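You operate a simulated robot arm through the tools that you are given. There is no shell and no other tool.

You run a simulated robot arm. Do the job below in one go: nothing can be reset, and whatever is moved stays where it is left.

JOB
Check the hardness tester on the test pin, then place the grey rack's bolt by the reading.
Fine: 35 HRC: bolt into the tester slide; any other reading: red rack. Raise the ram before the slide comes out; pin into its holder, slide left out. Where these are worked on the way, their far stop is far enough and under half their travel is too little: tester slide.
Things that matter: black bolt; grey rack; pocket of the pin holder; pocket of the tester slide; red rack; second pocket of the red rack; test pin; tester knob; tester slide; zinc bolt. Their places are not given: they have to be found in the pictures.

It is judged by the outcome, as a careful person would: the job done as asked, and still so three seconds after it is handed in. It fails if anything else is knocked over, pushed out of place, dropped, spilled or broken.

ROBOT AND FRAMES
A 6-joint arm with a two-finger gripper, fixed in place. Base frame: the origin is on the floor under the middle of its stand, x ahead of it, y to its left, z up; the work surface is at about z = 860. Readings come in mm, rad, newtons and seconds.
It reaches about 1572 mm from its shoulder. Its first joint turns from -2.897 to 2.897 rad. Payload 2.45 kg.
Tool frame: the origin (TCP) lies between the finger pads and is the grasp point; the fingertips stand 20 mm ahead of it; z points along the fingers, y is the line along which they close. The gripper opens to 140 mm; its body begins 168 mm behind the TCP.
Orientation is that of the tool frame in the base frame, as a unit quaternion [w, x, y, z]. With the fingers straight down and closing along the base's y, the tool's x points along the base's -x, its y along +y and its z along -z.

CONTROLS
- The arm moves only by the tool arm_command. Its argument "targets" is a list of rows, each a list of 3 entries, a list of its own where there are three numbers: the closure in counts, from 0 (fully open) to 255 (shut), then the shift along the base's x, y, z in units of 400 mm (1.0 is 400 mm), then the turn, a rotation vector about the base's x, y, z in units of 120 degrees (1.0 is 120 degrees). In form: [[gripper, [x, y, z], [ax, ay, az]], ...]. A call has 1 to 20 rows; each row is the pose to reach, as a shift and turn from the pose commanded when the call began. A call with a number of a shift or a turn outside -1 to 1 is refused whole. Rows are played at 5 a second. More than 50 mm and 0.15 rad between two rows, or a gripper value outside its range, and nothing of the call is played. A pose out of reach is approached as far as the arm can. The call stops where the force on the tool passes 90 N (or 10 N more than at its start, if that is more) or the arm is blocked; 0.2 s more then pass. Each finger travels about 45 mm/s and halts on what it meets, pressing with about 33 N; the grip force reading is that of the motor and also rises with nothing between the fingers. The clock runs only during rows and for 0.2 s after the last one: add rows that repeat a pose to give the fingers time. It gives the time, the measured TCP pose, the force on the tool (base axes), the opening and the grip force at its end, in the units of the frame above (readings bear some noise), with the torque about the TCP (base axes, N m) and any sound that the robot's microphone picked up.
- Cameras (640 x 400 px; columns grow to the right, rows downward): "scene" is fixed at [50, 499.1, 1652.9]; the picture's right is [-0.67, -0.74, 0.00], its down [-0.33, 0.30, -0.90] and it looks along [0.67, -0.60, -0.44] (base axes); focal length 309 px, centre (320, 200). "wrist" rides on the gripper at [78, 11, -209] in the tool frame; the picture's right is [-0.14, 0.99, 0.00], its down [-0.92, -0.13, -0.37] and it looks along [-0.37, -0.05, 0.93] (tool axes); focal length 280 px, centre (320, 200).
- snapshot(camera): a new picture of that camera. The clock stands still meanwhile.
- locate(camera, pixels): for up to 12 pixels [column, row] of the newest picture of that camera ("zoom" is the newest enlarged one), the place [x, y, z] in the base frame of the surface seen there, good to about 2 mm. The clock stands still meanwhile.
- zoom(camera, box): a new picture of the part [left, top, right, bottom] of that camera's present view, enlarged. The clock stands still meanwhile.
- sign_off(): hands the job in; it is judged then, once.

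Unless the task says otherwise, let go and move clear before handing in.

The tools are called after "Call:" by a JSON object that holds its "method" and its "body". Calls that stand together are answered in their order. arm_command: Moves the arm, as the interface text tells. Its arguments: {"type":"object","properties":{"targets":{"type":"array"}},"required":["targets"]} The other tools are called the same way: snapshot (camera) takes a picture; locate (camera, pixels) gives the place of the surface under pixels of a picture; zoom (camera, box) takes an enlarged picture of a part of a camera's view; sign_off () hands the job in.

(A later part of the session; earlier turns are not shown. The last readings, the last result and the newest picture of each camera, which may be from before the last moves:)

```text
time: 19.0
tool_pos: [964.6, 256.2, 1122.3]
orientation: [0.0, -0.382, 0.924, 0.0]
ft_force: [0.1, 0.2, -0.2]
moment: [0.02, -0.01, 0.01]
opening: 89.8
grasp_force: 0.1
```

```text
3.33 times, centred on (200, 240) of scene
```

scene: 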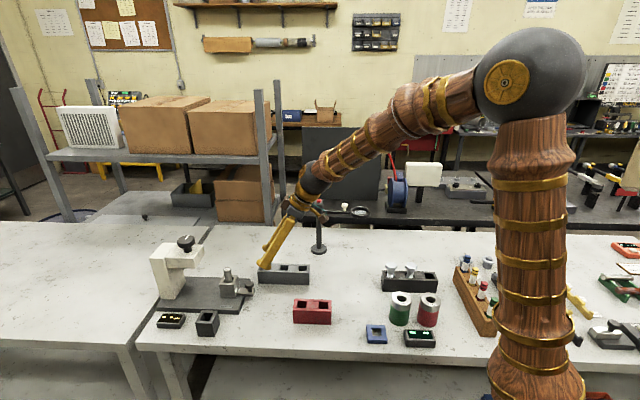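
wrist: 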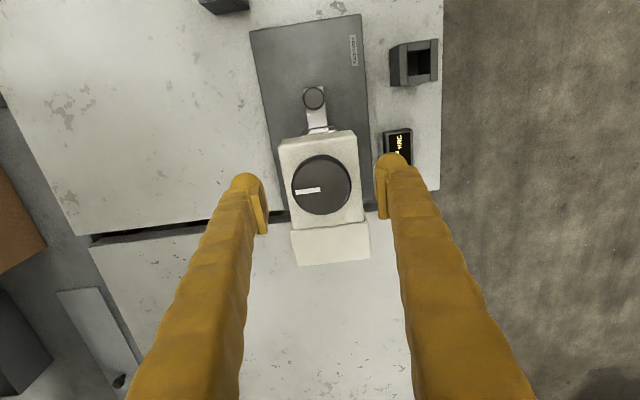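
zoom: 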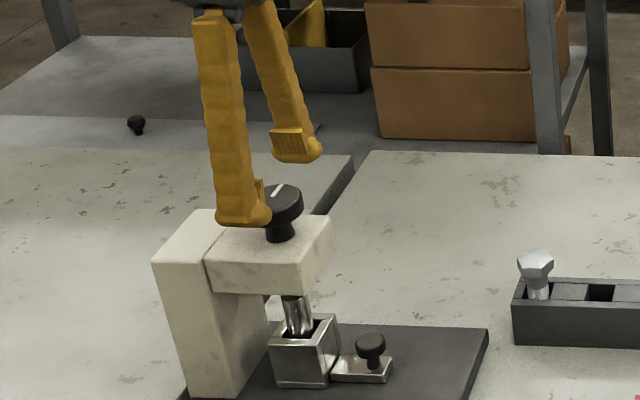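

The pads at columns 264 and 383 bracket the knob, which is centred at 321, so it is well centred. I'll lower 30 mm to the rim height and close on the knob.

Call:
{"method": "arm_command", "body": {"targets": [[91, [0, 0, -0.0375], [0, 0, 0]], [91, [0, 0, -0.074], [0, 0, 0]], [130, [0, 0, -0.074], [0, 0, 0]], [160, [0, 0, -0.074], [0, 0, 0]], [200, [0, 0, -0.074], [0, 0, 0]], [255, [0, 0, -0.074], [0, 0, 0]], [255, [0, 0, -0.074], [0, 0, 0]]]}}

Call:
{"method": "snapshot", "body": {"camera": "wrist"}}

Call:
{"method": "zoom", "body": {"camera": "scene", "box": [120, 180, 280, 300]}}

```text
time: 20.6
tool_pos: [963.5, 255.7, 1090.2]
orientation: [-0.002, -0.382, 0.924, 0.0]
ft_force: [4.4, -6.1, -53.1]
moment: [0.0, 0.1, -0.21]
opening: 51.3
grasp_force: 44.8
```

```text
taken
```

wrist: 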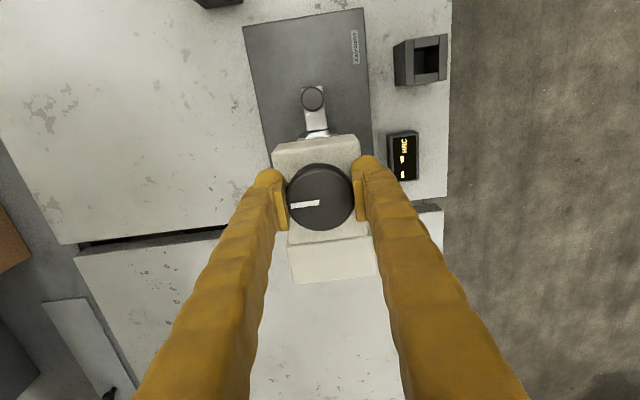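

```text
3.33 times, centred on (200, 240) of scene
```

zoom: 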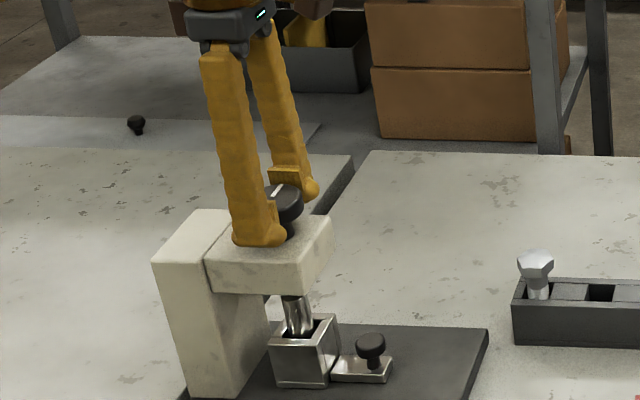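

The knob is gripped at 51 mm, but the reading shows about 53 N pulling the tool down. I'll ease down 1.5 mm to unload it before turning.

Call:
{"method": "arm_command", "body": {"targets": [[255, [0, 0, -0.002], [0, 0, 0]], [255, [0, 0, -0.004], [0, 0, 0]], [255, [0, 0, -0.004], [0, 0, 0]]]}}

```text
time: 21.4
tool_pos: [962.4, 256.1, 1090.2]
orientation: [-0.002, -0.383, 0.924, 0.001]
ft_force: [-23.9, -18.5, -67.8]
moment: [-0.27, 0.38, -0.27]
opening: 51.2
grasp_force: 45.2
```

The force grew rather than eased (−68 N z, −30 N along the slide axis), so the commanded pose differs a bit from where the knob holds the tool. I'll let go slightly, re-check the free pose, and regrip cleanly.

Call:
{"method": "arm_command", "body": {"targets": [[150, [0, 0, 0], [0, 0, 0]], [130, [0, 0, 0], [0, 0, 0]], [120, [0, 0, 0], [0, 0, 0]], [120, [0, 0, 0], [0, 0, 0]], [120, [0, 0, 0], [0, 0, 0]]]}}

Call:
{"method": "zoom", "body": {"camera": "wrist", "box": [250, 70, 440, 260]}}

Call:
{"method": "zoom", "body": {"camera": "scene", "box": [140, 200, 220, 260]}}

```text
time: 22.6
tool_pos: [964.7, 258.2, 1092.9]
orientation: [0.0, -0.383, 0.924, 0.001]
ft_force: [0.8, -0.1, 0.2]
moment: [-0.02, 0.0, -0.04]
opening: 74.1
grasp_force: 0.1
```

```text
2.11 times, centred on (345, 165) of wrist
```

zoom: 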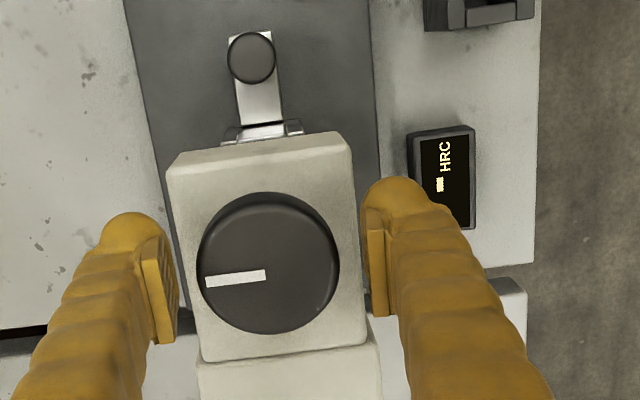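

```text
6.67 times, centred on (180, 230) of scene
```

zoom: 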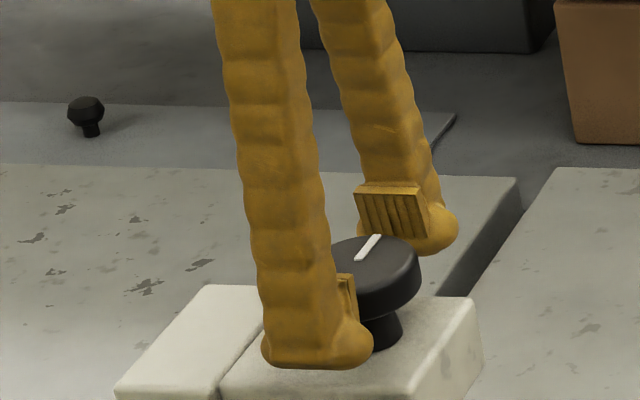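

Free of load, the tool sits at about (964.7,258.2,1092.9). When gripped it was drawn to (962.4,256.1,1090.2), which matches the knob centre being about 3 mm nearer in the picture. I'll shift there and regrip.

Call:
{"method": "arm_command", "body": {"targets": [[120, [-0.0055, -0.005, -0.0063], [0, 0, 0]], [120, [-0.0055, -0.005, -0.0063], [0, 0, 0]], [150, [-0.0055, -0.005, -0.0063], [0, 0, 0]], [180, [-0.0055, -0.005, -0.0063], [0, 0, 0]], [220, [-0.0055, -0.005, -0.0063], [0, 0, 0]], [255, [-0.0055, -0.005, -0.0063], [0, 0, 0]], [255, [-0.0055, -0.005, -0.0063], [0, 0, 0]]]}}

```text
time: 24.2
tool_pos: [962.7, 256.0, 1088.7]
orientation: [0.0, -0.383, 0.924, 0.0]
ft_force: [-11.7, 9.0, -22.5]
moment: [-0.07, -0.01, -0.01]
opening: 50.4
grasp_force: 45.2
```

The residual load is now small. I'll try a small clockwise turn of 10° from above and watch the torque, to learn which way the knob goes.

Call:
{"method": "arm_command", "body": {"targets": [[255, [0, 0, 0], [0, 0, -0.028]], [255, [0, 0, 0], [0, 0, -0.056]], [255, [0, 0, 0], [0, 0, -0.0833]], [255, [0, 0, 0], [0, 0, -0.0833]]]}}

Call:
{"method": "zoom", "body": {"camera": "wrist", "box": [250, 70, 440, 260]}}

Call:
{"method": "zoom", "body": {"camera": "scene", "box": [140, 210, 260, 330]}}

```text
time: 25.2
tool_pos: [962.0, 256.1, 1088.8]
orientation: [-0.001, -0.3, 0.954, 0.0]
ft_force: [-23.8, 6.5, -29.4]
moment: [-0.14, 0.21, -0.03]
opening: 50.5
grasp_force: 44.8
```

```text
2.11 times, centred on (345, 165) of wrist
```

zoom: 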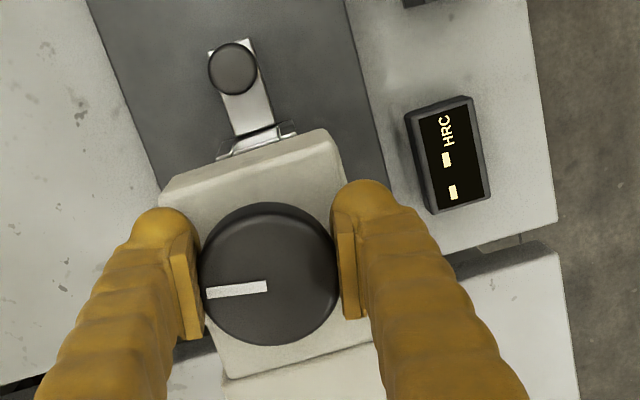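

```text
3.33 times, centred on (200, 270) of scene
```

zoom: 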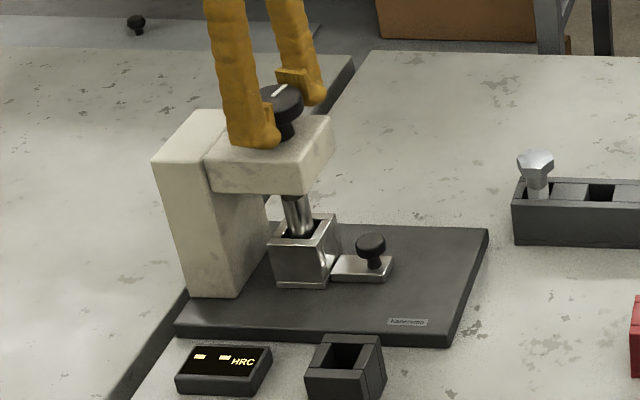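

The knob turned with the gripper with almost no torque, so clockwise is free. I'll continue about 43° more, nudging the pose slightly to ease side load.

Call:
{"method": "arm_command", "body": {"targets": [[255, [-0.002, 0.0005, -0.002], [0, 0, -0.06]], [255, [-0.002, 0.0005, -0.002], [0, 0, -0.12]], [255, [-0.002, 0.0005, -0.002], [0, 0, -0.18]], [255, [-0.002, 0.0005, -0.002], [0, 0, -0.24]], [255, [-0.002, 0.0005, -0.002], [0, 0, -0.3]], [255, [-0.002, 0.0005, -0.002], [0, 0, -0.36]], [255, [-0.002, 0.0005, -0.002], [0, 0, -0.36]]]}}

Call:
{"method": "zoom", "body": {"camera": "wrist", "box": [250, 70, 440, 260]}}

Call:
{"method": "zoom", "body": {"camera": "scene", "box": [140, 210, 260, 330]}}

```text
time: 26.8
tool_pos: [961.9, 258.9, 1089.2]
orientation: [0.0, 0.072, 0.997, 0.001]
ft_force: [-29.0, 55.7, -17.0]
moment: [0.28, 0.4, 0.27]
opening: 50.4
grasp_force: 44.8
```

```text
2.11 times, centred on (345, 165) of wrist
```

zoom: 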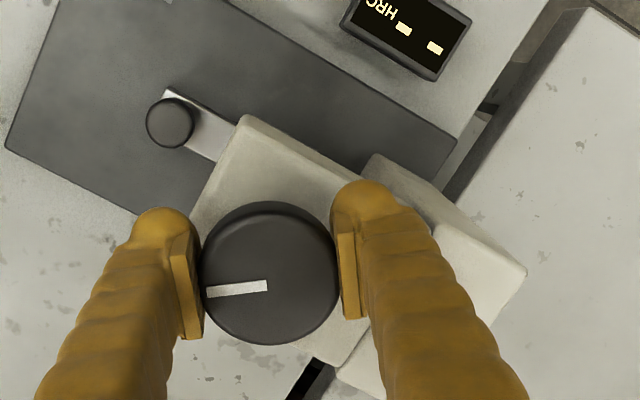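

```text
3.33 times, centred on (200, 270) of scene
```

zoom: 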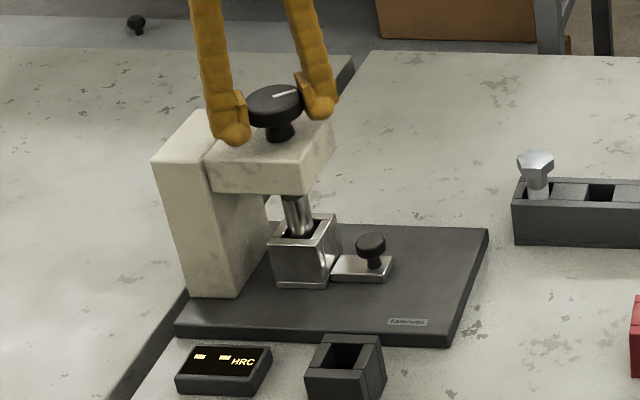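

The knob has followed to about 54°, the display is unchanged, and a ~60 N side load has built up from eccentricity. I'll shift the tool centre (−1,+2) mm to relieve it and turn another 36°.

Call:
{"method": "arm_command", "body": {"targets": [[255, [-0.002, 0.004, -0.001], [0, 0, 0]], [255, [-0.002, 0.005, -0.001], [0, 0, -0.06]], [255, [-0.002, 0.005, -0.001], [0, 0, -0.12]], [255, [-0.002, 0.005, -0.001], [0, 0, -0.18]], [255, [-0.002, 0.005, -0.001], [0, 0, -0.24]], [255, [-0.002, 0.005, -0.001], [0, 0, -0.3]], [255, [-0.002, 0.005, -0.001], [0, 0, -0.3]]]}}

Call:
{"method": "zoom", "body": {"camera": "wrist", "box": [250, 70, 440, 260]}}

Call:
{"method": "zoom", "body": {"camera": "scene", "box": [140, 210, 260, 330]}}

```text
time: 28.4
tool_pos: [961.4, 259.9, 1088.8]
orientation: [0.002, 0.377, 0.926, 0.001]
ft_force: [53.8, 59.0, 1.2]
moment: [0.15, -0.2, 0.14]
opening: 50.9
grasp_force: 44.9
```

```text
2.11 times, centred on (345, 165) of wrist
```

zoom: 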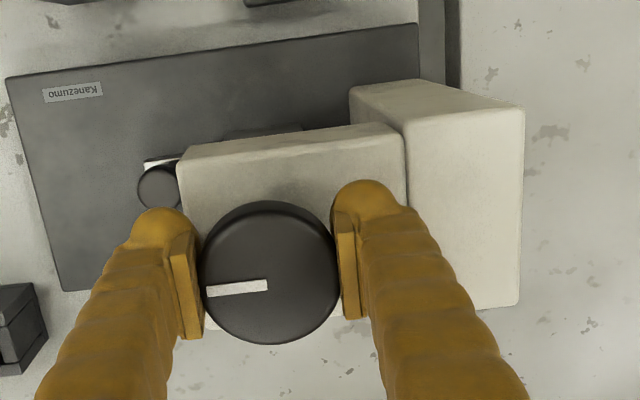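

```text
3.33 times, centred on (200, 270) of scene
```

zoom: 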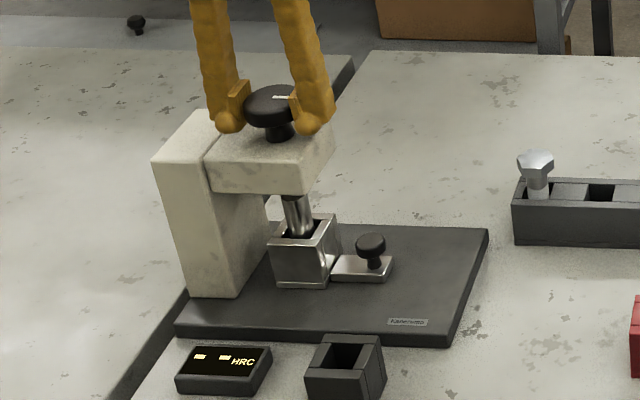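

It has turned about 90° with no torque stop and no display change; a ~80 N push along +s shows the tool centre is 2–3 mm short of the knob axis. I'll shift (+1.6,+1.6) mm first and read the force.

Call:
{"method": "arm_command", "body": {"targets": [[255, [0.002, 0.002, 0], [0, 0, 0]], [255, [0.004, 0.004, 0], [0, 0, 0]], [255, [0.004, 0.004, 0], [0, 0, 0]]]}}

Call:
{"method": "snapshot", "body": {"camera": "scene"}}

```text
time: 29.2
tool_pos: [964.2, 260.4, 1088.5]
orientation: [0.001, 0.377, 0.926, 0.0]
ft_force: [38.0, 46.0, 19.4]
moment: [0.36, -0.39, 0.18]
opening: 50.8
grasp_force: 44.8
```

```text
taken
```

scene: 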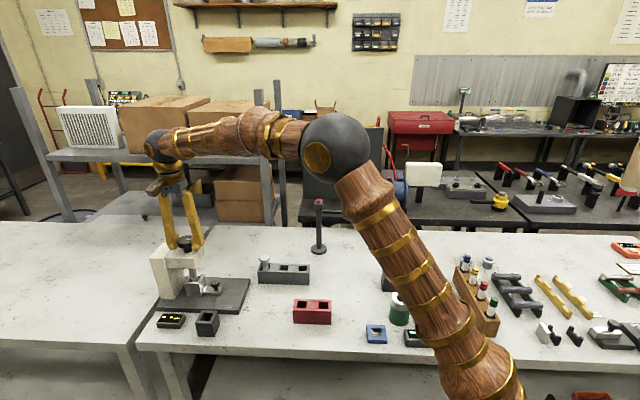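

The load is easing (~10 N/mm). I'll shift (+2,+2) mm more and then continue clockwise by 36°.

Call:
{"method": "arm_command", "body": {"targets": [[255, [0.0035, 0.0035, 0.001], [0, 0, 0]], [255, [0.006, 0.006, 0.001], [0, 0, -0.03]], [255, [0.007, 0.007, 0.001], [0, 0, -0.09]], [255, [0.007, 0.007, 0.001], [0, 0, -0.15]], [255, [0.007, 0.007, 0.001], [0, 0, -0.21]], [255, [0.007, 0.007, 0.001], [0, 0, -0.27]], [255, [0.007, 0.007, 0.001], [0, 0, -0.3]], [255, [0.007, 0.007, 0.001], [0, 0, -0.3]]]}}

Call:
{"method": "zoom", "body": {"camera": "wrist", "box": [250, 70, 440, 260]}}

Call:
{"method": "zoom", "body": {"camera": "scene", "box": [140, 210, 260, 330]}}

```text
time: 31.0
tool_pos: [965.8, 261.0, 1089.2]
orientation: [-0.001, 0.645, 0.764, -0.002]
ft_force: [-47.9, -31.9, -0.3]
moment: [-0.22, 0.0, -0.14]
opening: 50.3
grasp_force: 44.9
```

```text
2.11 times, centred on (345, 165) of wrist
```

zoom: 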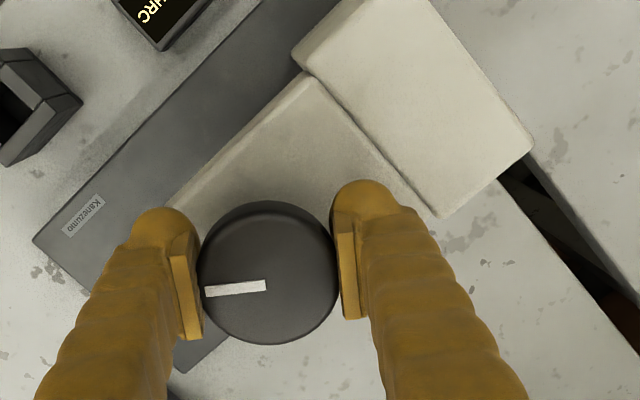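

```text
3.33 times, centred on (200, 270) of scene
```

zoom: 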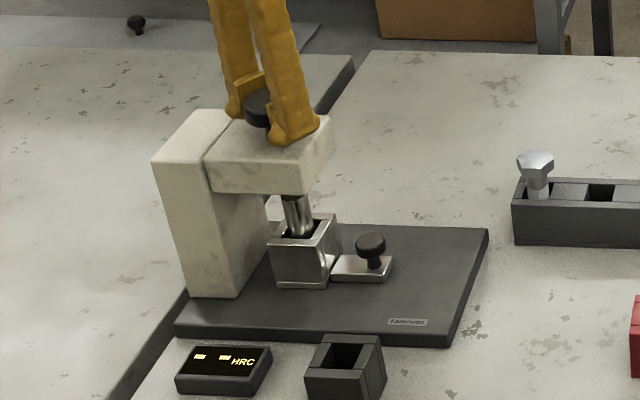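

It has turned about 126°, the display still shows "--", and the side load reversed, meaning the shift was slightly too much. I'll shift back about 1.3 mm and continue clockwise another 36°, then re-read the display.

Call:
{"method": "arm_command", "body": {"targets": [[255, [-0.0025, -0.002, 0], [0, 0, 0]], [255, [-0.004, -0.003, 0], [0, 0, -0.03]], [255, [-0.004, -0.003, 0], [0, 0, -0.09]], [255, [-0.004, -0.003, 0], [0, 0, -0.15]], [255, [-0.004, -0.003, 0], [0, 0, -0.21]], [255, [-0.004, -0.003, 0], [0, 0, -0.27]], [255, [-0.004, -0.003, 0], [0, 0, -0.3]], [255, [-0.004, -0.003, 0], [0, 0, -0.3]]]}}

Call:
{"method": "snapshot", "body": {"camera": "wrist"}}

Call:
{"method": "zoom", "body": {"camera": "scene", "box": [140, 210, 260, 330]}}

```text
time: 32.8
tool_pos: [965.3, 260.7, 1089.5]
orientation: [0.0, 0.85, 0.527, 0.001]
ft_force: [80.2, -19.9, -6.8]
moment: [-0.17, 0.01, 0.38]
opening: 50.7
grasp_force: 44.7
```

```text
taken
```

wrist: 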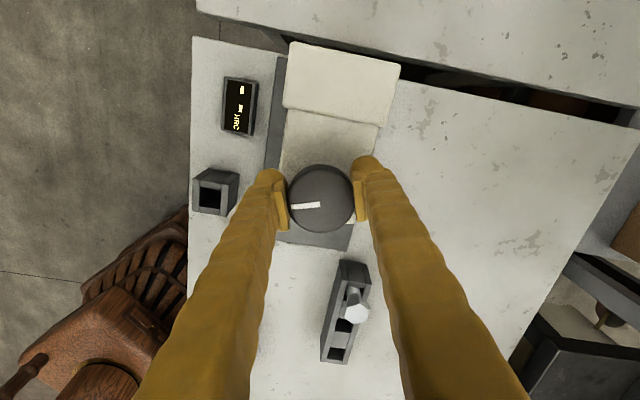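

```text
3.33 times, centred on (200, 270) of scene
```

zoom: 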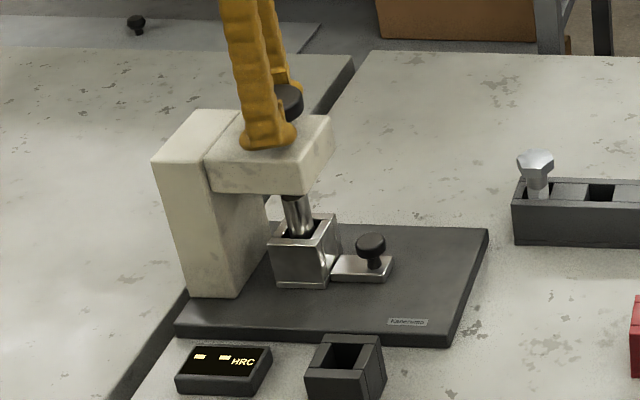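

The knob is now about 161° round, yet the display still reads "-- HRC". I'll zoom hard on the gap under the head and on the display to see whether the ram has moved.

Call:
{"method": "zoom", "body": {"camera": "scene", "box": [196, 255, 244, 299]}}

Call:
{"method": "zoom", "body": {"camera": "wrist", "box": [190, 60, 290, 230]}}

```text
9.09 times, centred on (220, 277) of scene
```

zoom: 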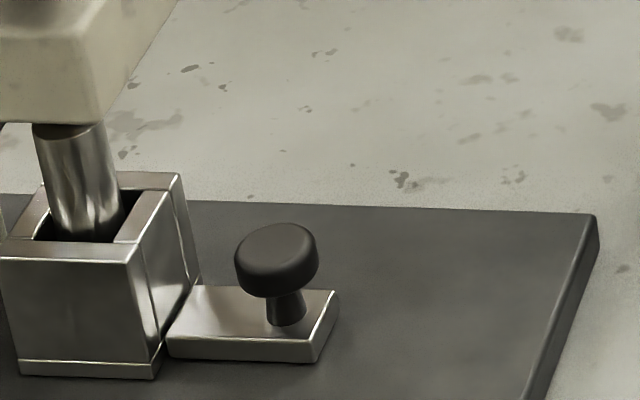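

```text
2.35 times, centred on (240, 145) of wrist
```

zoom: 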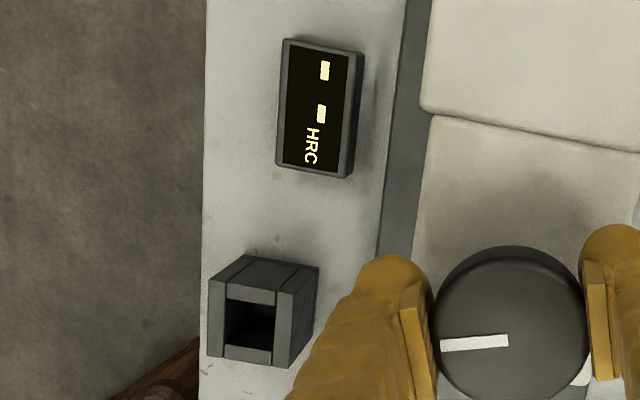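

The pin top is hidden behind the head, so the display is the guide. I'll relieve the side load (shift +2.5,−1 mm) and keep turning a further ~30°.

Call:
{"method": "arm_command", "body": {"targets": [[255, [0.003, -0.001, 0], [0, 0, 0]], [255, [0.006, -0.002, 0], [0, 0, 0]], [255, [0.007, -0.002, 0], [0, 0, -0.04]], [255, [0.007, -0.002, 0], [0, 0, -0.09]], [255, [0.007, -0.002, 0], [0, 0, -0.14]], [255, [0.007, -0.002, 0], [0, 0, -0.19]], [255, [0.007, -0.002, 0], [0, 0, -0.24]], [255, [0.007, -0.002, 0], [0, 0, -0.24]]]}}

Call:
{"method": "snapshot", "body": {"camera": "wrist"}}

Call:
{"method": "zoom", "body": {"camera": "scene", "box": [140, 210, 260, 330]}}

```text
time: 34.6
tool_pos: [966.4, 260.7, 1087.6]
orientation: [0.0, 0.954, 0.301, 0.0]
ft_force: [44.3, -43.3, -5.8]
moment: [0.02, -0.09, 0.07]
opening: 50.6
grasp_force: 45.0
```

```text
taken
```

wrist: 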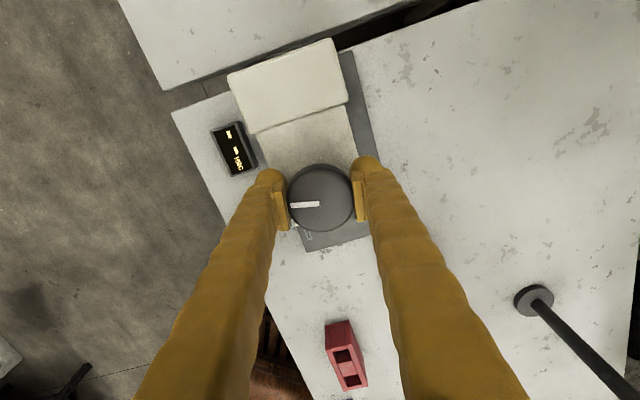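

```text
3.33 times, centred on (200, 270) of scene
```

zoom: 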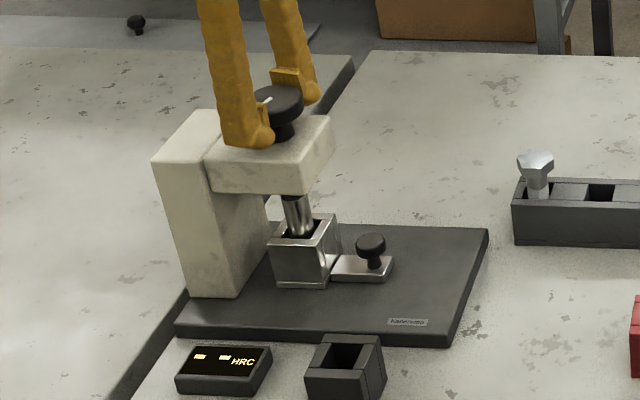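

It is now ~190° round, torque is still near zero and the display is unchanged. I'll continue about 40° further, since there is no stop yet, and check the display again.

Call:
{"method": "arm_command", "body": {"targets": [[255, [0.002, -0.003, 0], [0, 0, 0]], [255, [0.004, -0.004, 0], [0, 0, -0.04]], [255, [0.004, -0.004, 0], [0, 0, -0.1]], [255, [0.004, -0.004, 0], [0, 0, -0.16]], [255, [0.004, -0.004, 0], [0, 0, -0.22]], [255, [0.004, -0.004, 0], [0, 0, -0.28]], [255, [0.004, -0.004, 0], [0, 0, -0.33]], [255, [0.004, -0.004, 0], [0, 0, -0.33]]]}}

Call:
{"method": "snapshot", "body": {"camera": "wrist"}}

Call:
{"method": "zoom", "body": {"camera": "scene", "box": [140, 210, 260, 330]}}

```text
time: 36.4
tool_pos: [968.8, 258.1, 1089.6]
orientation: [0.0, 0.98, 0.199, 0.0]
ft_force: [33.1, -16.9, -7.8]
moment: [0.08, -0.17, 0.08]
opening: 50.4
grasp_force: 44.6
out of reach, approached as far as the arm can: row 4, 5, 6, 7, 8
```

```text
taken
```

wrist: 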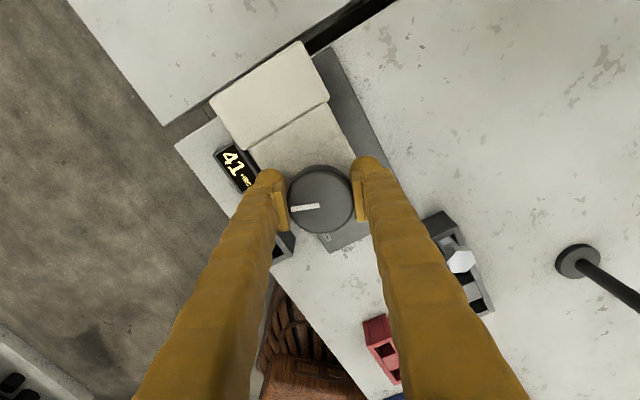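

```text
3.33 times, centred on (200, 270) of scene
```

zoom: 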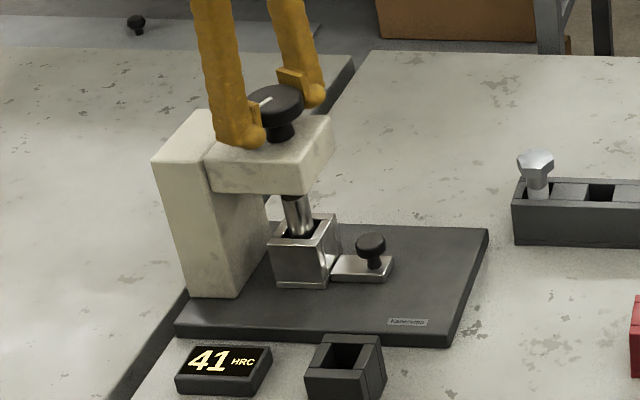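

The display now reads 41 HRC at about 202° of turn, though the wrist is near its rotation limit. I'll hold for a moment and zoom in to confirm the reading is steady.

Call:
{"method": "arm_command", "body": {"targets": [[255, [0, 0, 0], [0, 0, 0]], [255, [0, 0, 0], [0, 0, 0]], [255, [0, 0, 0], [0, 0, 0]], [255, [0, 0, 0], [0, 0, 0]], [255, [0, 0, 0], [0, 0, 0]]]}}

Call:
{"method": "zoom", "body": {"camera": "scene", "box": [145, 305, 200, 340]}}

Call:
{"method": "zoom", "body": {"camera": "wrist", "box": [200, 130, 280, 200]}}

```text
time: 37.6
tool_pos: [966.7, 259.3, 1088.4]
orientation: [0.001, 0.98, 0.2, 0.0]
ft_force: [28.3, -9.6, -7.8]
moment: [0.05, -0.2, 0.04]
opening: 50.4
grasp_force: 44.9
```

```text
11.43 times, centred on (172, 322) of scene
```

zoom: 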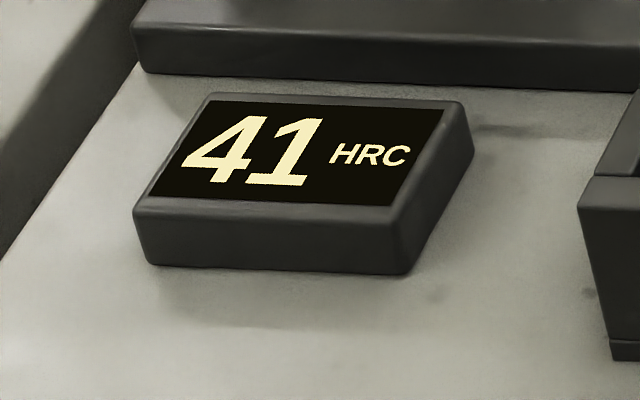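

```text
5.71 times, centred on (240, 165) of wrist
```

zoom: 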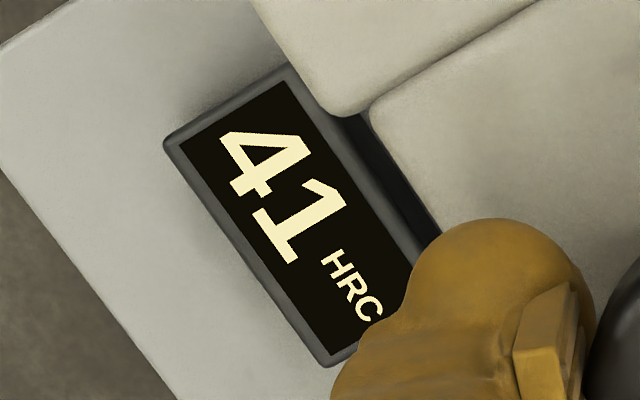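

The display is steady at 41 HRC in both views. That isn't 35, so the bolt goes to the red rack. Now I'll raise the ram by turning the knob back counter-clockwise, first 101°, following the small eccentric orbit I inferred (about 3 mm).

Call:
{"method": "arm_command", "body": {"targets": [[255, [-0.0004, 0.0008, 0], [0, 0, 0.0561]], [255, [-0.0009, 0.0015, 0], [0, 0, 0.1122]], [255, [-0.0014, 0.0022, 0], [0, 0, 0.1683]], [255, [-0.0021, 0.0028, 0], [0, 0, 0.2244]], [255, [-0.0028, 0.0033, 0], [0, 0, 0.2805]], [255, [-0.0035, 0.0038, 0], [0, 0, 0.3366]], [255, [-0.0044, 0.0041, 0], [0, 0, 0.3927]], [255, [-0.0052, 0.0044, 0], [0, 0, 0.4488]], [255, [-0.0061, 0.0045, 0], [0, 0, 0.5049]], [255, [-0.0069, 0.0046, 0], [0, 0, 0.561]], [255, [-0.0078, 0.0045, 0], [0, 0, 0.6171]], [255, [-0.0087, 0.0044, 0], [0, 0, 0.6732]], [255, [-0.0095, 0.0041, 0], [0, 0, 0.7293]], [255, [-0.0103, 0.0037, 0], [0, 0, 0.7854]], [255, [-0.0111, 0.0033, 0], [0, 0, 0.8415]]]}}

Call:
{"method": "snapshot", "body": {"camera": "wrist"}}

Call:
{"method": "zoom", "body": {"camera": "scene", "box": [140, 210, 260, 330]}}

```text
time: 40.8
tool_pos: [964.1, 260.1, 1088.7]
orientation: [-0.001, 0.469, 0.883, -0.001]
ft_force: [-21.1, 4.9, -25.1]
moment: [0.16, 0.15, -0.18]
opening: 50.4
grasp_force: 44.7
```

```text
taken
```

wrist: 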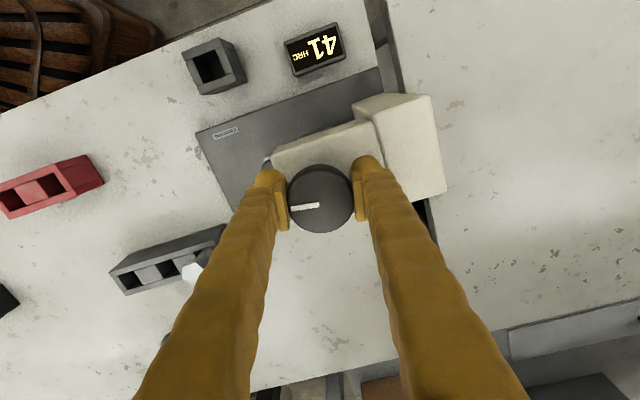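

```text
3.33 times, centred on (200, 270) of scene
```

zoom: 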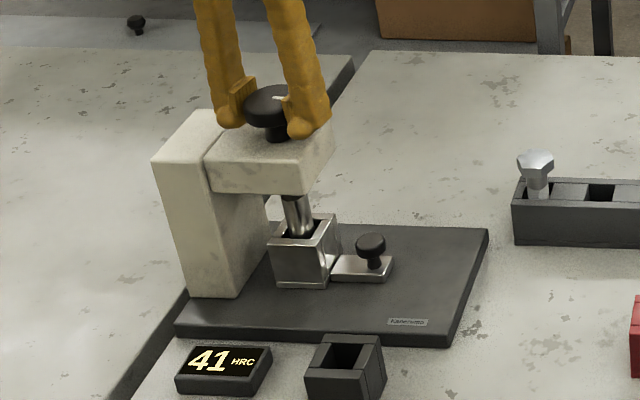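

The reading is latched at 41 and forces are low on this path. I'll turn the remaining 101° back to the knob's starting angle so the ram is fully raised.

Call:
{"method": "arm_command", "body": {"targets": [[255, [-0.0007, -0.0005, 0], [0, 0, 0.0561]], [255, [-0.0013, -0.0011, 0], [0, 0, 0.1122]], [255, [-0.0019, -0.0018, 0], [0, 0, 0.1683]], [255, [-0.0024, -0.0026, 0], [0, 0, 0.2244]], [255, [-0.0027, -0.0034, 0], [0, 0, 0.2805]], [255, [-0.003, -0.0042, 0], [0, 0, 0.3366]], [255, [-0.0032, -0.0051, 0], [0, 0, 0.3927]], [255, [-0.0033, -0.0059, 0], [0, 0, 0.4488]], [255, [-0.0033, -0.0068, 0], [0, 0, 0.5049]], [255, [-0.0032, -0.0077, 0], [0, 0, 0.561]], [255, [-0.0029, -0.0085, 0], [0, 0, 0.6171]], [255, [-0.0026, -0.0094, 0], [0, 0, 0.6732]], [255, [-0.0022, -0.0101, 0], [0, 0, 0.7293]], [255, [-0.0017, -0.0109, 0], [0, 0, 0.7854]], [255, [-0.0011, -0.0115, 0], [0, 0, 0.8415]]]}}

Call:
{"method": "snapshot", "body": {"camera": "wrist"}}

Call:
{"method": "zoom", "body": {"camera": "scene", "box": [140, 210, 260, 330]}}

```text
time: 44.0
tool_pos: [962.0, 255.5, 1087.8]
orientation: [0.0, -0.383, 0.924, 0.0]
ft_force: [0.6, 30.9, -20.6]
moment: [0.09, 0.02, -0.62]
opening: 50.6
grasp_force: 44.9
```

```text
taken
```

wrist: 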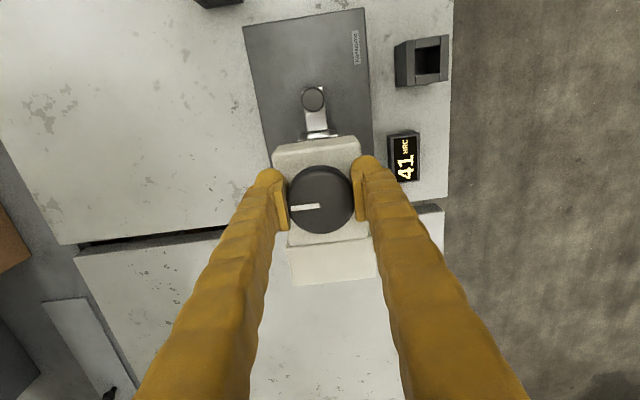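

```text
3.33 times, centred on (200, 270) of scene
```

zoom: 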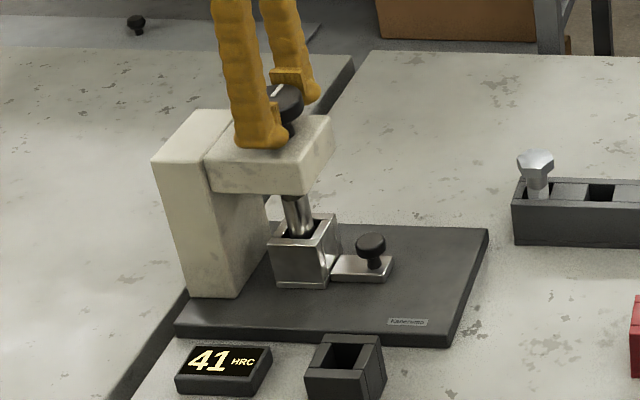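

A −0.62 N·m torque shows the knob is back against its raised stop with the line at its original direction. I'll release, lift off, and look.

Call:
{"method": "arm_command", "body": {"targets": [[180, [0, 0, 0], [0, 0, 0]], [130, [0, 0, 0], [0, 0, 0]], [100, [0, 0, 0], [0, 0, 0]], [91, [0, 0, 0.04], [0, 0, 0]], [91, [0, 0, 0.1], [0, 0, 0]], [91, [0, 0, 0.2], [0, 0, 0]], [91, [0, 0, 0.3], [0, 0, 0]], [91, [0, 0, 0.3], [0, 0, 0]]]}}

Call:
{"method": "snapshot", "body": {"camera": "wrist"}}

Call:
{"method": "zoom", "body": {"camera": "scene", "box": [140, 210, 260, 330]}}

```text
time: 45.8
tool_pos: [963.1, 255.7, 1208.3]
orientation: [0.0, -0.382, 0.924, 0.0]
ft_force: [1.0, -0.3, 0.2]
moment: [0.01, 0.02, -0.03]
opening: 89.7
grasp_force: 0.1
```

```text
taken
```

wrist: 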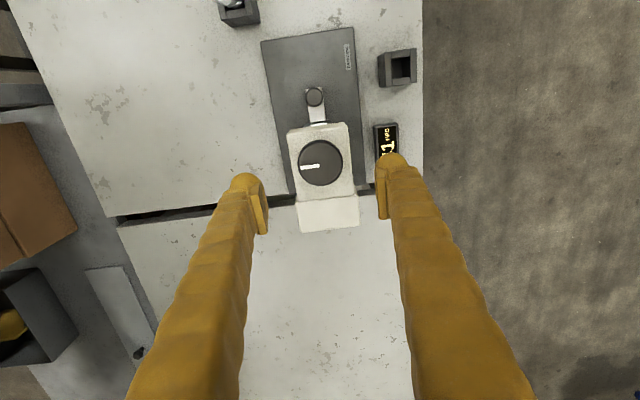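

```text
3.33 times, centred on (200, 270) of scene
```

zoom: 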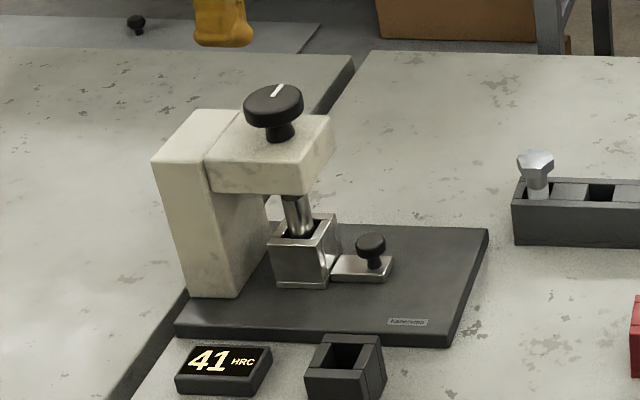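

The knob's line is back where it began and the handle is free. I'll move back and tilt 30° again to the approach pose for the slide handle.

Call:
{"method": "arm_command", "body": {"targets": [[110, [-0.05, -0.05, 0], [0.03, -0.03, 0]], [130, [-0.11, -0.11, 0], [0.06, -0.06, 0]], [153, [-0.17, -0.17, -0.02], [0.09, -0.09, 0]], [153, [-0.22, -0.22, -0.08], [0.12, -0.12, 0]], [153, [-0.251, -0.2505, -0.17], [0.15, -0.15, 0]], [153, [-0.251, -0.2505, -0.27], [0.1768, -0.1768, 0]], [153, [-0.251, -0.2505, -0.36], [0.1768, -0.1768, 0]], [153, [-0.251, -0.2505, -0.399], [0.1768, -0.1768, 0]], [153, [-0.251, -0.2505, -0.399], [0.1768, -0.1768, 0]]]}}

Call:
{"method": "snapshot", "body": {"camera": "wrist"}}

Call:
{"method": "locate", "body": {"camera": "wrist", "pixels": [[317, 148], [317, 152], [308, 152], [327, 152]]}}

```text
time: 47.8
tool_pos: [863.5, 154.7, 1047.0]
orientation: [0.239, -0.369, 0.893, 0.099]
ft_force: [-0.4, -0.1, -1.6]
moment: [-0.05, 0.01, 0.02]
opening: 56.2
grasp_force: 0.0
```

```text
taken
```

wrist: 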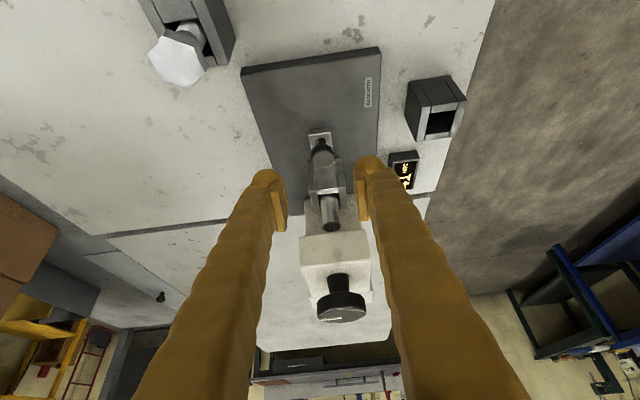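

```text
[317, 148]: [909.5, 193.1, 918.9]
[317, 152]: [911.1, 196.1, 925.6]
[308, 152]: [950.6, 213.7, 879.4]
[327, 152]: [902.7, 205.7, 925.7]
```

The handle is centred between the fingers at (321,153). I'll descend along the tool axis and check.

Call:
{"method": "arm_command", "body": {"targets": [[153, [0.0219, 0.0221, -0.0533], [0, 0, 0]], [153, [0.0437, 0.0442, -0.1067], [0, 0, 0]], [153, [0.0656, 0.0662, -0.16], [0, 0, 0]], [153, [0.0875, 0.0883, -0.2133], [0, 0, 0]], [153, [0.1094, 0.1104, -0.2667], [0, 0, 0]], [153, [0.1312, 0.1325, -0.32], [0, 0, 0]], [153, [0.1312, 0.1325, -0.32], [0, 0, 0]]]}}

Call:
{"method": "snapshot", "body": {"camera": "wrist"}}

```text
time: 49.4
tool_pos: [916.7, 207.1, 922.9]
orientation: [0.24, -0.369, 0.893, 0.098]
ft_force: [0.0, 0.4, -0.6]
moment: [0.06, 0.04, -0.02]
opening: 56.1
grasp_force: 0.1
```

```text
taken
```

wrist: 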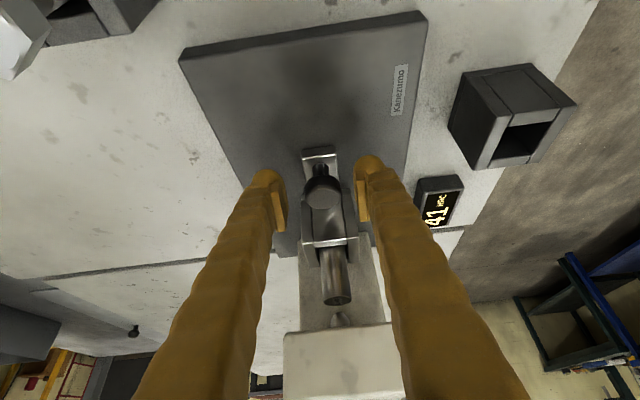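

The handle knob (322,190) is centred between the pads, and I can see under the head near (340,320). I'll zoom there to confirm the ram is clear of the pin before pulling.

Call:
{"method": "zoom", "body": {"camera": "wrist", "box": [280, 140, 400, 360]}}

Call:
{"method": "locate", "body": {"camera": "wrist", "pixels": [[338, 298], [340, 320], [336, 316], [322, 195], [335, 280]]}}

```text
1.82 times, centred on (340, 250) of wrist
```

zoom: 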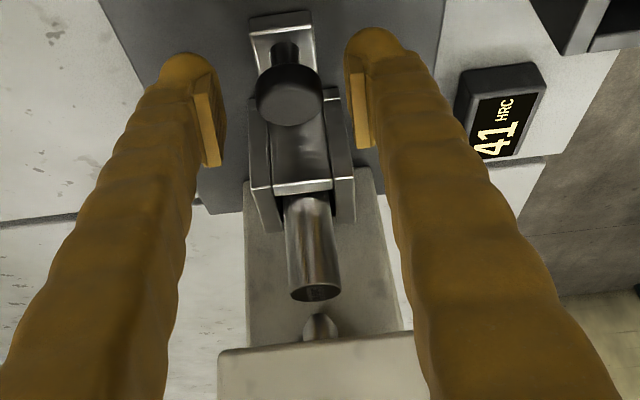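

```text
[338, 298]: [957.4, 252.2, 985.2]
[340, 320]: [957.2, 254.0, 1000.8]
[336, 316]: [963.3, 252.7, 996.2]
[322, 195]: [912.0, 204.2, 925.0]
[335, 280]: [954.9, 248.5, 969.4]
```

The ram tip is at z≈996 and the pin top at z≈985, so it is raised clear by about 11 mm. I'll grip the handle now.

Call:
{"method": "arm_command", "body": {"targets": [[180, [-0.002, 0.002, -0.006], [0, 0, 0]], [200, [-0.002, 0.002, -0.006], [0, 0, 0]], [220, [-0.002, 0.002, -0.006], [0, 0, 0]], [255, [-0.002, 0.002, -0.006], [0, 0, 0]], [255, [-0.002, 0.002, -0.006], [0, 0, 0]], [255, [-0.002, 0.002, -0.006], [0, 0, 0]]]}}

```text
time: 50.8
tool_pos: [914.4, 208.0, 919.1]
orientation: [0.239, -0.37, 0.892, 0.1]
ft_force: [-7.3, 9.3, -3.4]
moment: [0.05, 0.04, 0.05]
opening: 26.1
grasp_force: 45.1
```

It is gripped at 26 mm. I'll pull the slide out 60 mm along (−0.707,−0.707).

Call:
{"method": "arm_command", "body": {"targets": [[255, [-0.0116, -0.0096, 0], [0, 0, 0]], [255, [-0.0275, -0.0255, 0], [0, 0, 0]], [255, [-0.0434, -0.0414, 0], [0, 0, 0]], [255, [-0.0593, -0.0573, 0], [0, 0, 0]], [255, [-0.0752, -0.0732, 0], [0, 0, 0]], [255, [-0.0911, -0.0891, 0], [0, 0, 0]], [255, [-0.107, -0.105, 0], [0, 0, 0]]]}}

Call:
{"method": "zoom", "body": {"camera": "scene", "box": [150, 200, 310, 310]}}

```text
time: 52.4
tool_pos: [872.9, 166.7, 919.1]
orientation: [0.241, -0.368, 0.893, 0.098]
ft_force: [44.2, -43.2, 2.7]
moment: [-0.43, -0.12, -0.2]
opening: 25.9
grasp_force: 44.7
```

```text
3.64 times, centred on (230, 255) of scene
```

zoom: 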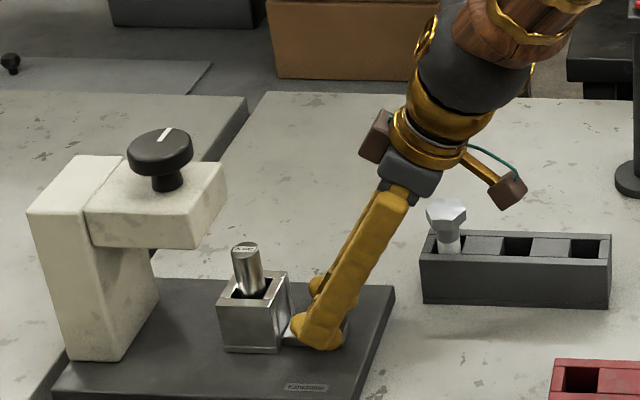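

The slide is about 60 mm out with the pin still seated; a side load of ~60 N calls for a (+1.8,−1.8) mm correction. I'll pull 48 mm more.

Call:
{"method": "arm_command", "body": {"targets": [[255, [0.003, -0.003, 0], [0, 0, 0]], [255, [-0.006, -0.015, 0], [0, 0, 0]], [255, [-0.022, -0.031, 0], [0, 0, 0]], [255, [-0.038, -0.047, 0], [0, 0, 0]], [255, [-0.054, -0.063, 0], [0, 0, 0]], [255, [-0.07, -0.079, 0], [0, 0, 0]], [255, [-0.08, -0.089, 0], [0, 0, 0]]]}}

Call:
{"method": "zoom", "body": {"camera": "scene", "box": [150, 200, 310, 310]}}

```text
time: 54.0
tool_pos: [838.3, 131.1, 918.9]
orientation: [0.237, -0.369, 0.893, 0.099]
ft_force: [-10.3, 9.9, 7.7]
moment: [0.07, 0.07, 0.04]
opening: 25.7
grasp_force: 44.8
```

```text
3.64 times, centred on (230, 255) of scene
```

zoom: 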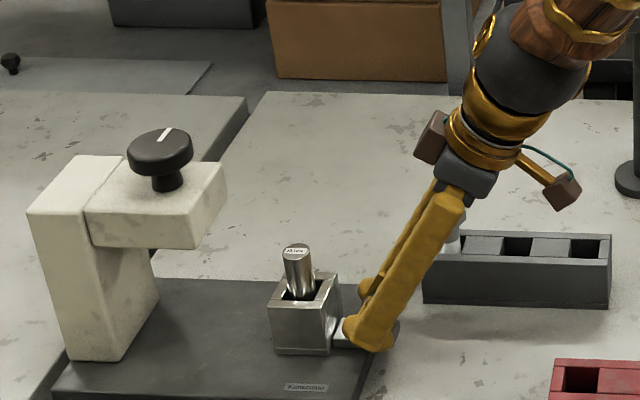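

It is about 108 mm out. I'll pull the last part in small steps to the outer stop.

Call:
{"method": "arm_command", "body": {"targets": [[255, [-0.0065, -0.0045, 0], [0, 0, 0]], [255, [-0.0115, -0.0095, 0], [0, 0, 0]], [255, [-0.0165, -0.0145, 0], [0, 0, 0]], [255, [-0.0215, -0.0195, 0], [0, 0, 0]], [255, [-0.0255, -0.0235, 0], [0, 0, 0]], [255, [-0.0255, -0.0235, 0], [0, 0, 0]]]}}

Call:
{"method": "zoom", "body": {"camera": "scene", "box": [150, 200, 310, 310]}}

Call:
{"method": "snapshot", "body": {"camera": "wrist"}}

```text
time: 55.4
tool_pos: [830.2, 122.4, 919.5]
orientation: [0.239, -0.369, 0.893, 0.099]
ft_force: [26.2, 39.6, -30.4]
moment: [0.0, 0.03, -0.03]
opening: 26.2
grasp_force: 45.1
```

```text
3.64 times, centred on (230, 255) of scene
```

zoom: 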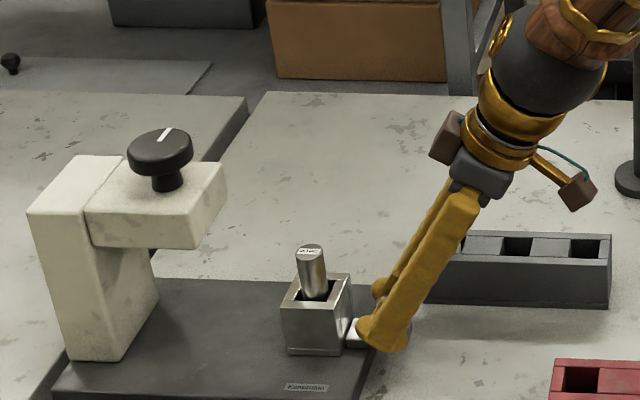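

```text
taken
```

wrist: 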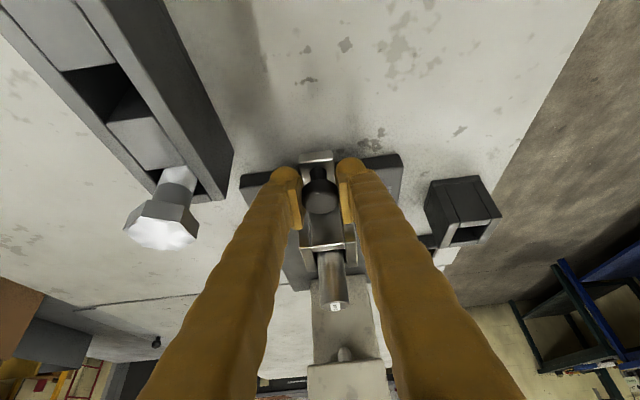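

Axial force of about 46 N shows the slide is at its outer stop again. I'll release the handle and back away along the tool axis.

Call:
{"method": "arm_command", "body": {"targets": [[220, [0.001, 0.001, 0], [0, 0, 0]], [180, [0.001, 0.001, 0], [0, 0, 0]], [153, [0.001, 0.001, 0], [0, 0, 0]], [153, [0.001, 0.001, 0], [0, 0, 0]], [153, [-0.021, -0.021, 0.0533], [0, 0, 0]], [153, [-0.0427, -0.0427, 0.1067], [0, 0, 0]], [153, [-0.0656, -0.0656, 0.16], [0, 0, 0]], [153, [-0.0984, -0.0984, 0.24], [0, 0, 0]], [153, [-0.1312, -0.1312, 0.32], [0, 0, 0]]]}}

Call:
{"method": "zoom", "body": {"camera": "scene", "box": [150, 200, 310, 310]}}

```text
time: 57.4
tool_pos: [776.4, 70.3, 1047.3]
orientation: [0.239, -0.369, 0.893, 0.1]
ft_force: [0.9, -0.3, -0.2]
moment: [-0.04, -0.04, 0.0]
opening: 56.2
grasp_force: 0.0
```

```text
3.64 times, centred on (230, 255) of scene
```

zoom: 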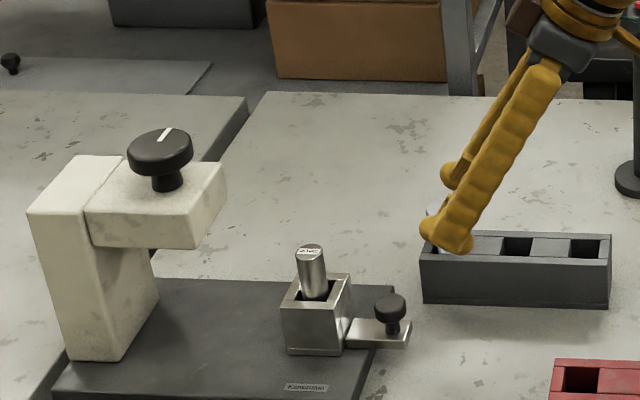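

The slide is out and released, with the pin upright in it. I'll bring the tool upright above the pin at z≈1150 and measure it.

Call:
{"method": "arm_command", "body": {"targets": [[145, [0, 0, 0.1], [-0.03, 0.03, 0]], [137, [0.03, 0.03, 0.2], [-0.06, 0.06, 0]], [128, [0.08, 0.08, 0.258], [-0.09, 0.09, 0]], [128, [0.14, 0.14, 0.258], [-0.12, 0.12, 0]], [128, [0.2, 0.2, 0.258], [-0.15, 0.15, 0]], [128, [0.2535, 0.2513, 0.258], [-0.1768, 0.1768, 0]], [128, [0.2535, 0.2513, 0.258], [-0.1768, 0.1768, 0]]]}}

Call:
{"method": "snapshot", "body": {"camera": "wrist"}}

```text
time: 59.0
tool_pos: [875.7, 172.1, 1151.6]
orientation: [-0.001, -0.382, 0.924, 0.0]
ft_force: [0.4, -0.1, 1.3]
moment: [0.01, 0.0, -0.03]
opening: 69.9
grasp_force: 0.1
```

```text
taken
```

wrist: 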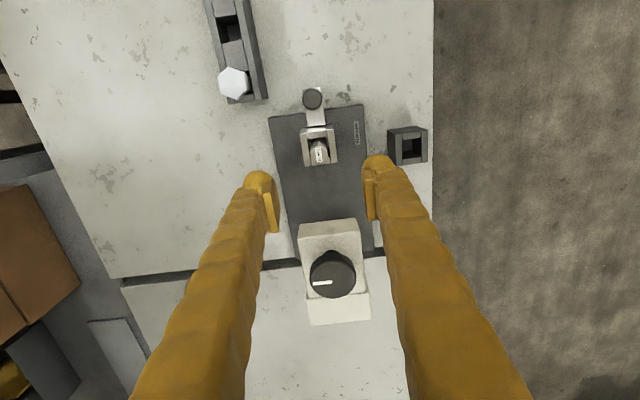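

Call:
{"method": "zoom", "body": {"camera": "wrist", "box": [290, 110, 350, 185]}}

Call:
{"method": "locate", "body": {"camera": "zoom", "pixels": [[310, 230], [268, 235], [358, 225], [314, 275], [305, 180], [320, 250], [245, 110], [415, 95], [430, 240], [265, 275], [330, 110], [310, 160]]}}

Call:
{"method": "zoom", "body": {"camera": "wrist", "box": [375, 115, 440, 175]}}

Call:
{"method": "locate", "body": {"camera": "zoom", "pixels": [[160, 140], [505, 110], [515, 340], [200, 370], [270, 220], [440, 205], [450, 335], [290, 350], [360, 270], [350, 170], [240, 290], [470, 240]]}}

```text
5.33 times, centred on (320, 148) of wrist
```

zoom: 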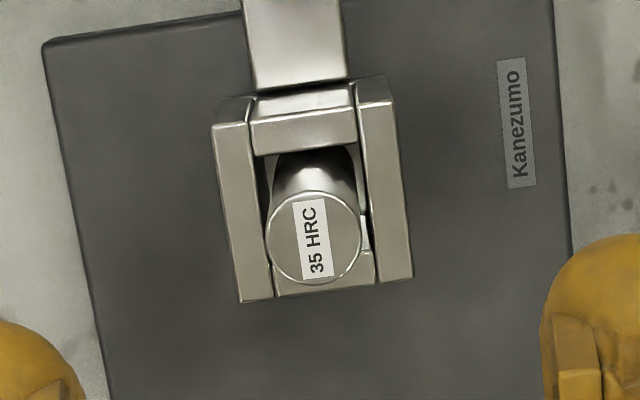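

```text
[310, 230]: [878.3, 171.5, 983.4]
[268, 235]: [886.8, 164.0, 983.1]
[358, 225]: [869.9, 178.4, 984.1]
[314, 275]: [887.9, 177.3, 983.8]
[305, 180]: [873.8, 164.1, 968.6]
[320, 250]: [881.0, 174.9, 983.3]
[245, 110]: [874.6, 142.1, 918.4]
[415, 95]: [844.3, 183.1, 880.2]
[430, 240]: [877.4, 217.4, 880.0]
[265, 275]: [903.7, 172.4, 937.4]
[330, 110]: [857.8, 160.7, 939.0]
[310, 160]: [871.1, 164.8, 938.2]
```

```text
6.67 times, centred on (408, 145) of wrist
```

zoom: 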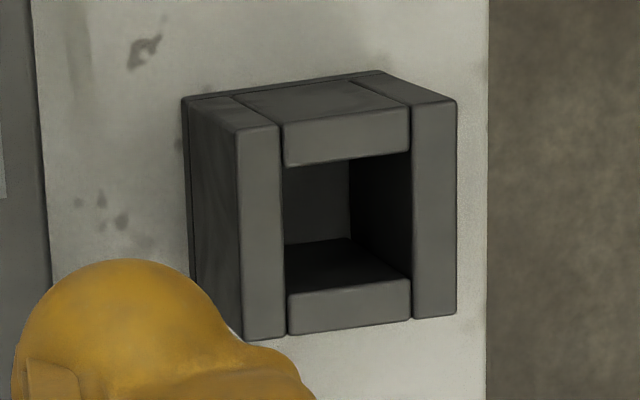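

```text
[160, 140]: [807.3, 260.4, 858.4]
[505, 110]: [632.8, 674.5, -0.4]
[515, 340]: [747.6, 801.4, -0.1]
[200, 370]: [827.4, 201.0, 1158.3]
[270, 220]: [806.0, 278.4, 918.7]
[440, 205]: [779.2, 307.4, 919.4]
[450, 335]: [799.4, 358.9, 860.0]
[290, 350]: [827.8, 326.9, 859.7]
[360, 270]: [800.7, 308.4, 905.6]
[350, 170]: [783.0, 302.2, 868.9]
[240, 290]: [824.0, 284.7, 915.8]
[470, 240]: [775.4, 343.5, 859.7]
```

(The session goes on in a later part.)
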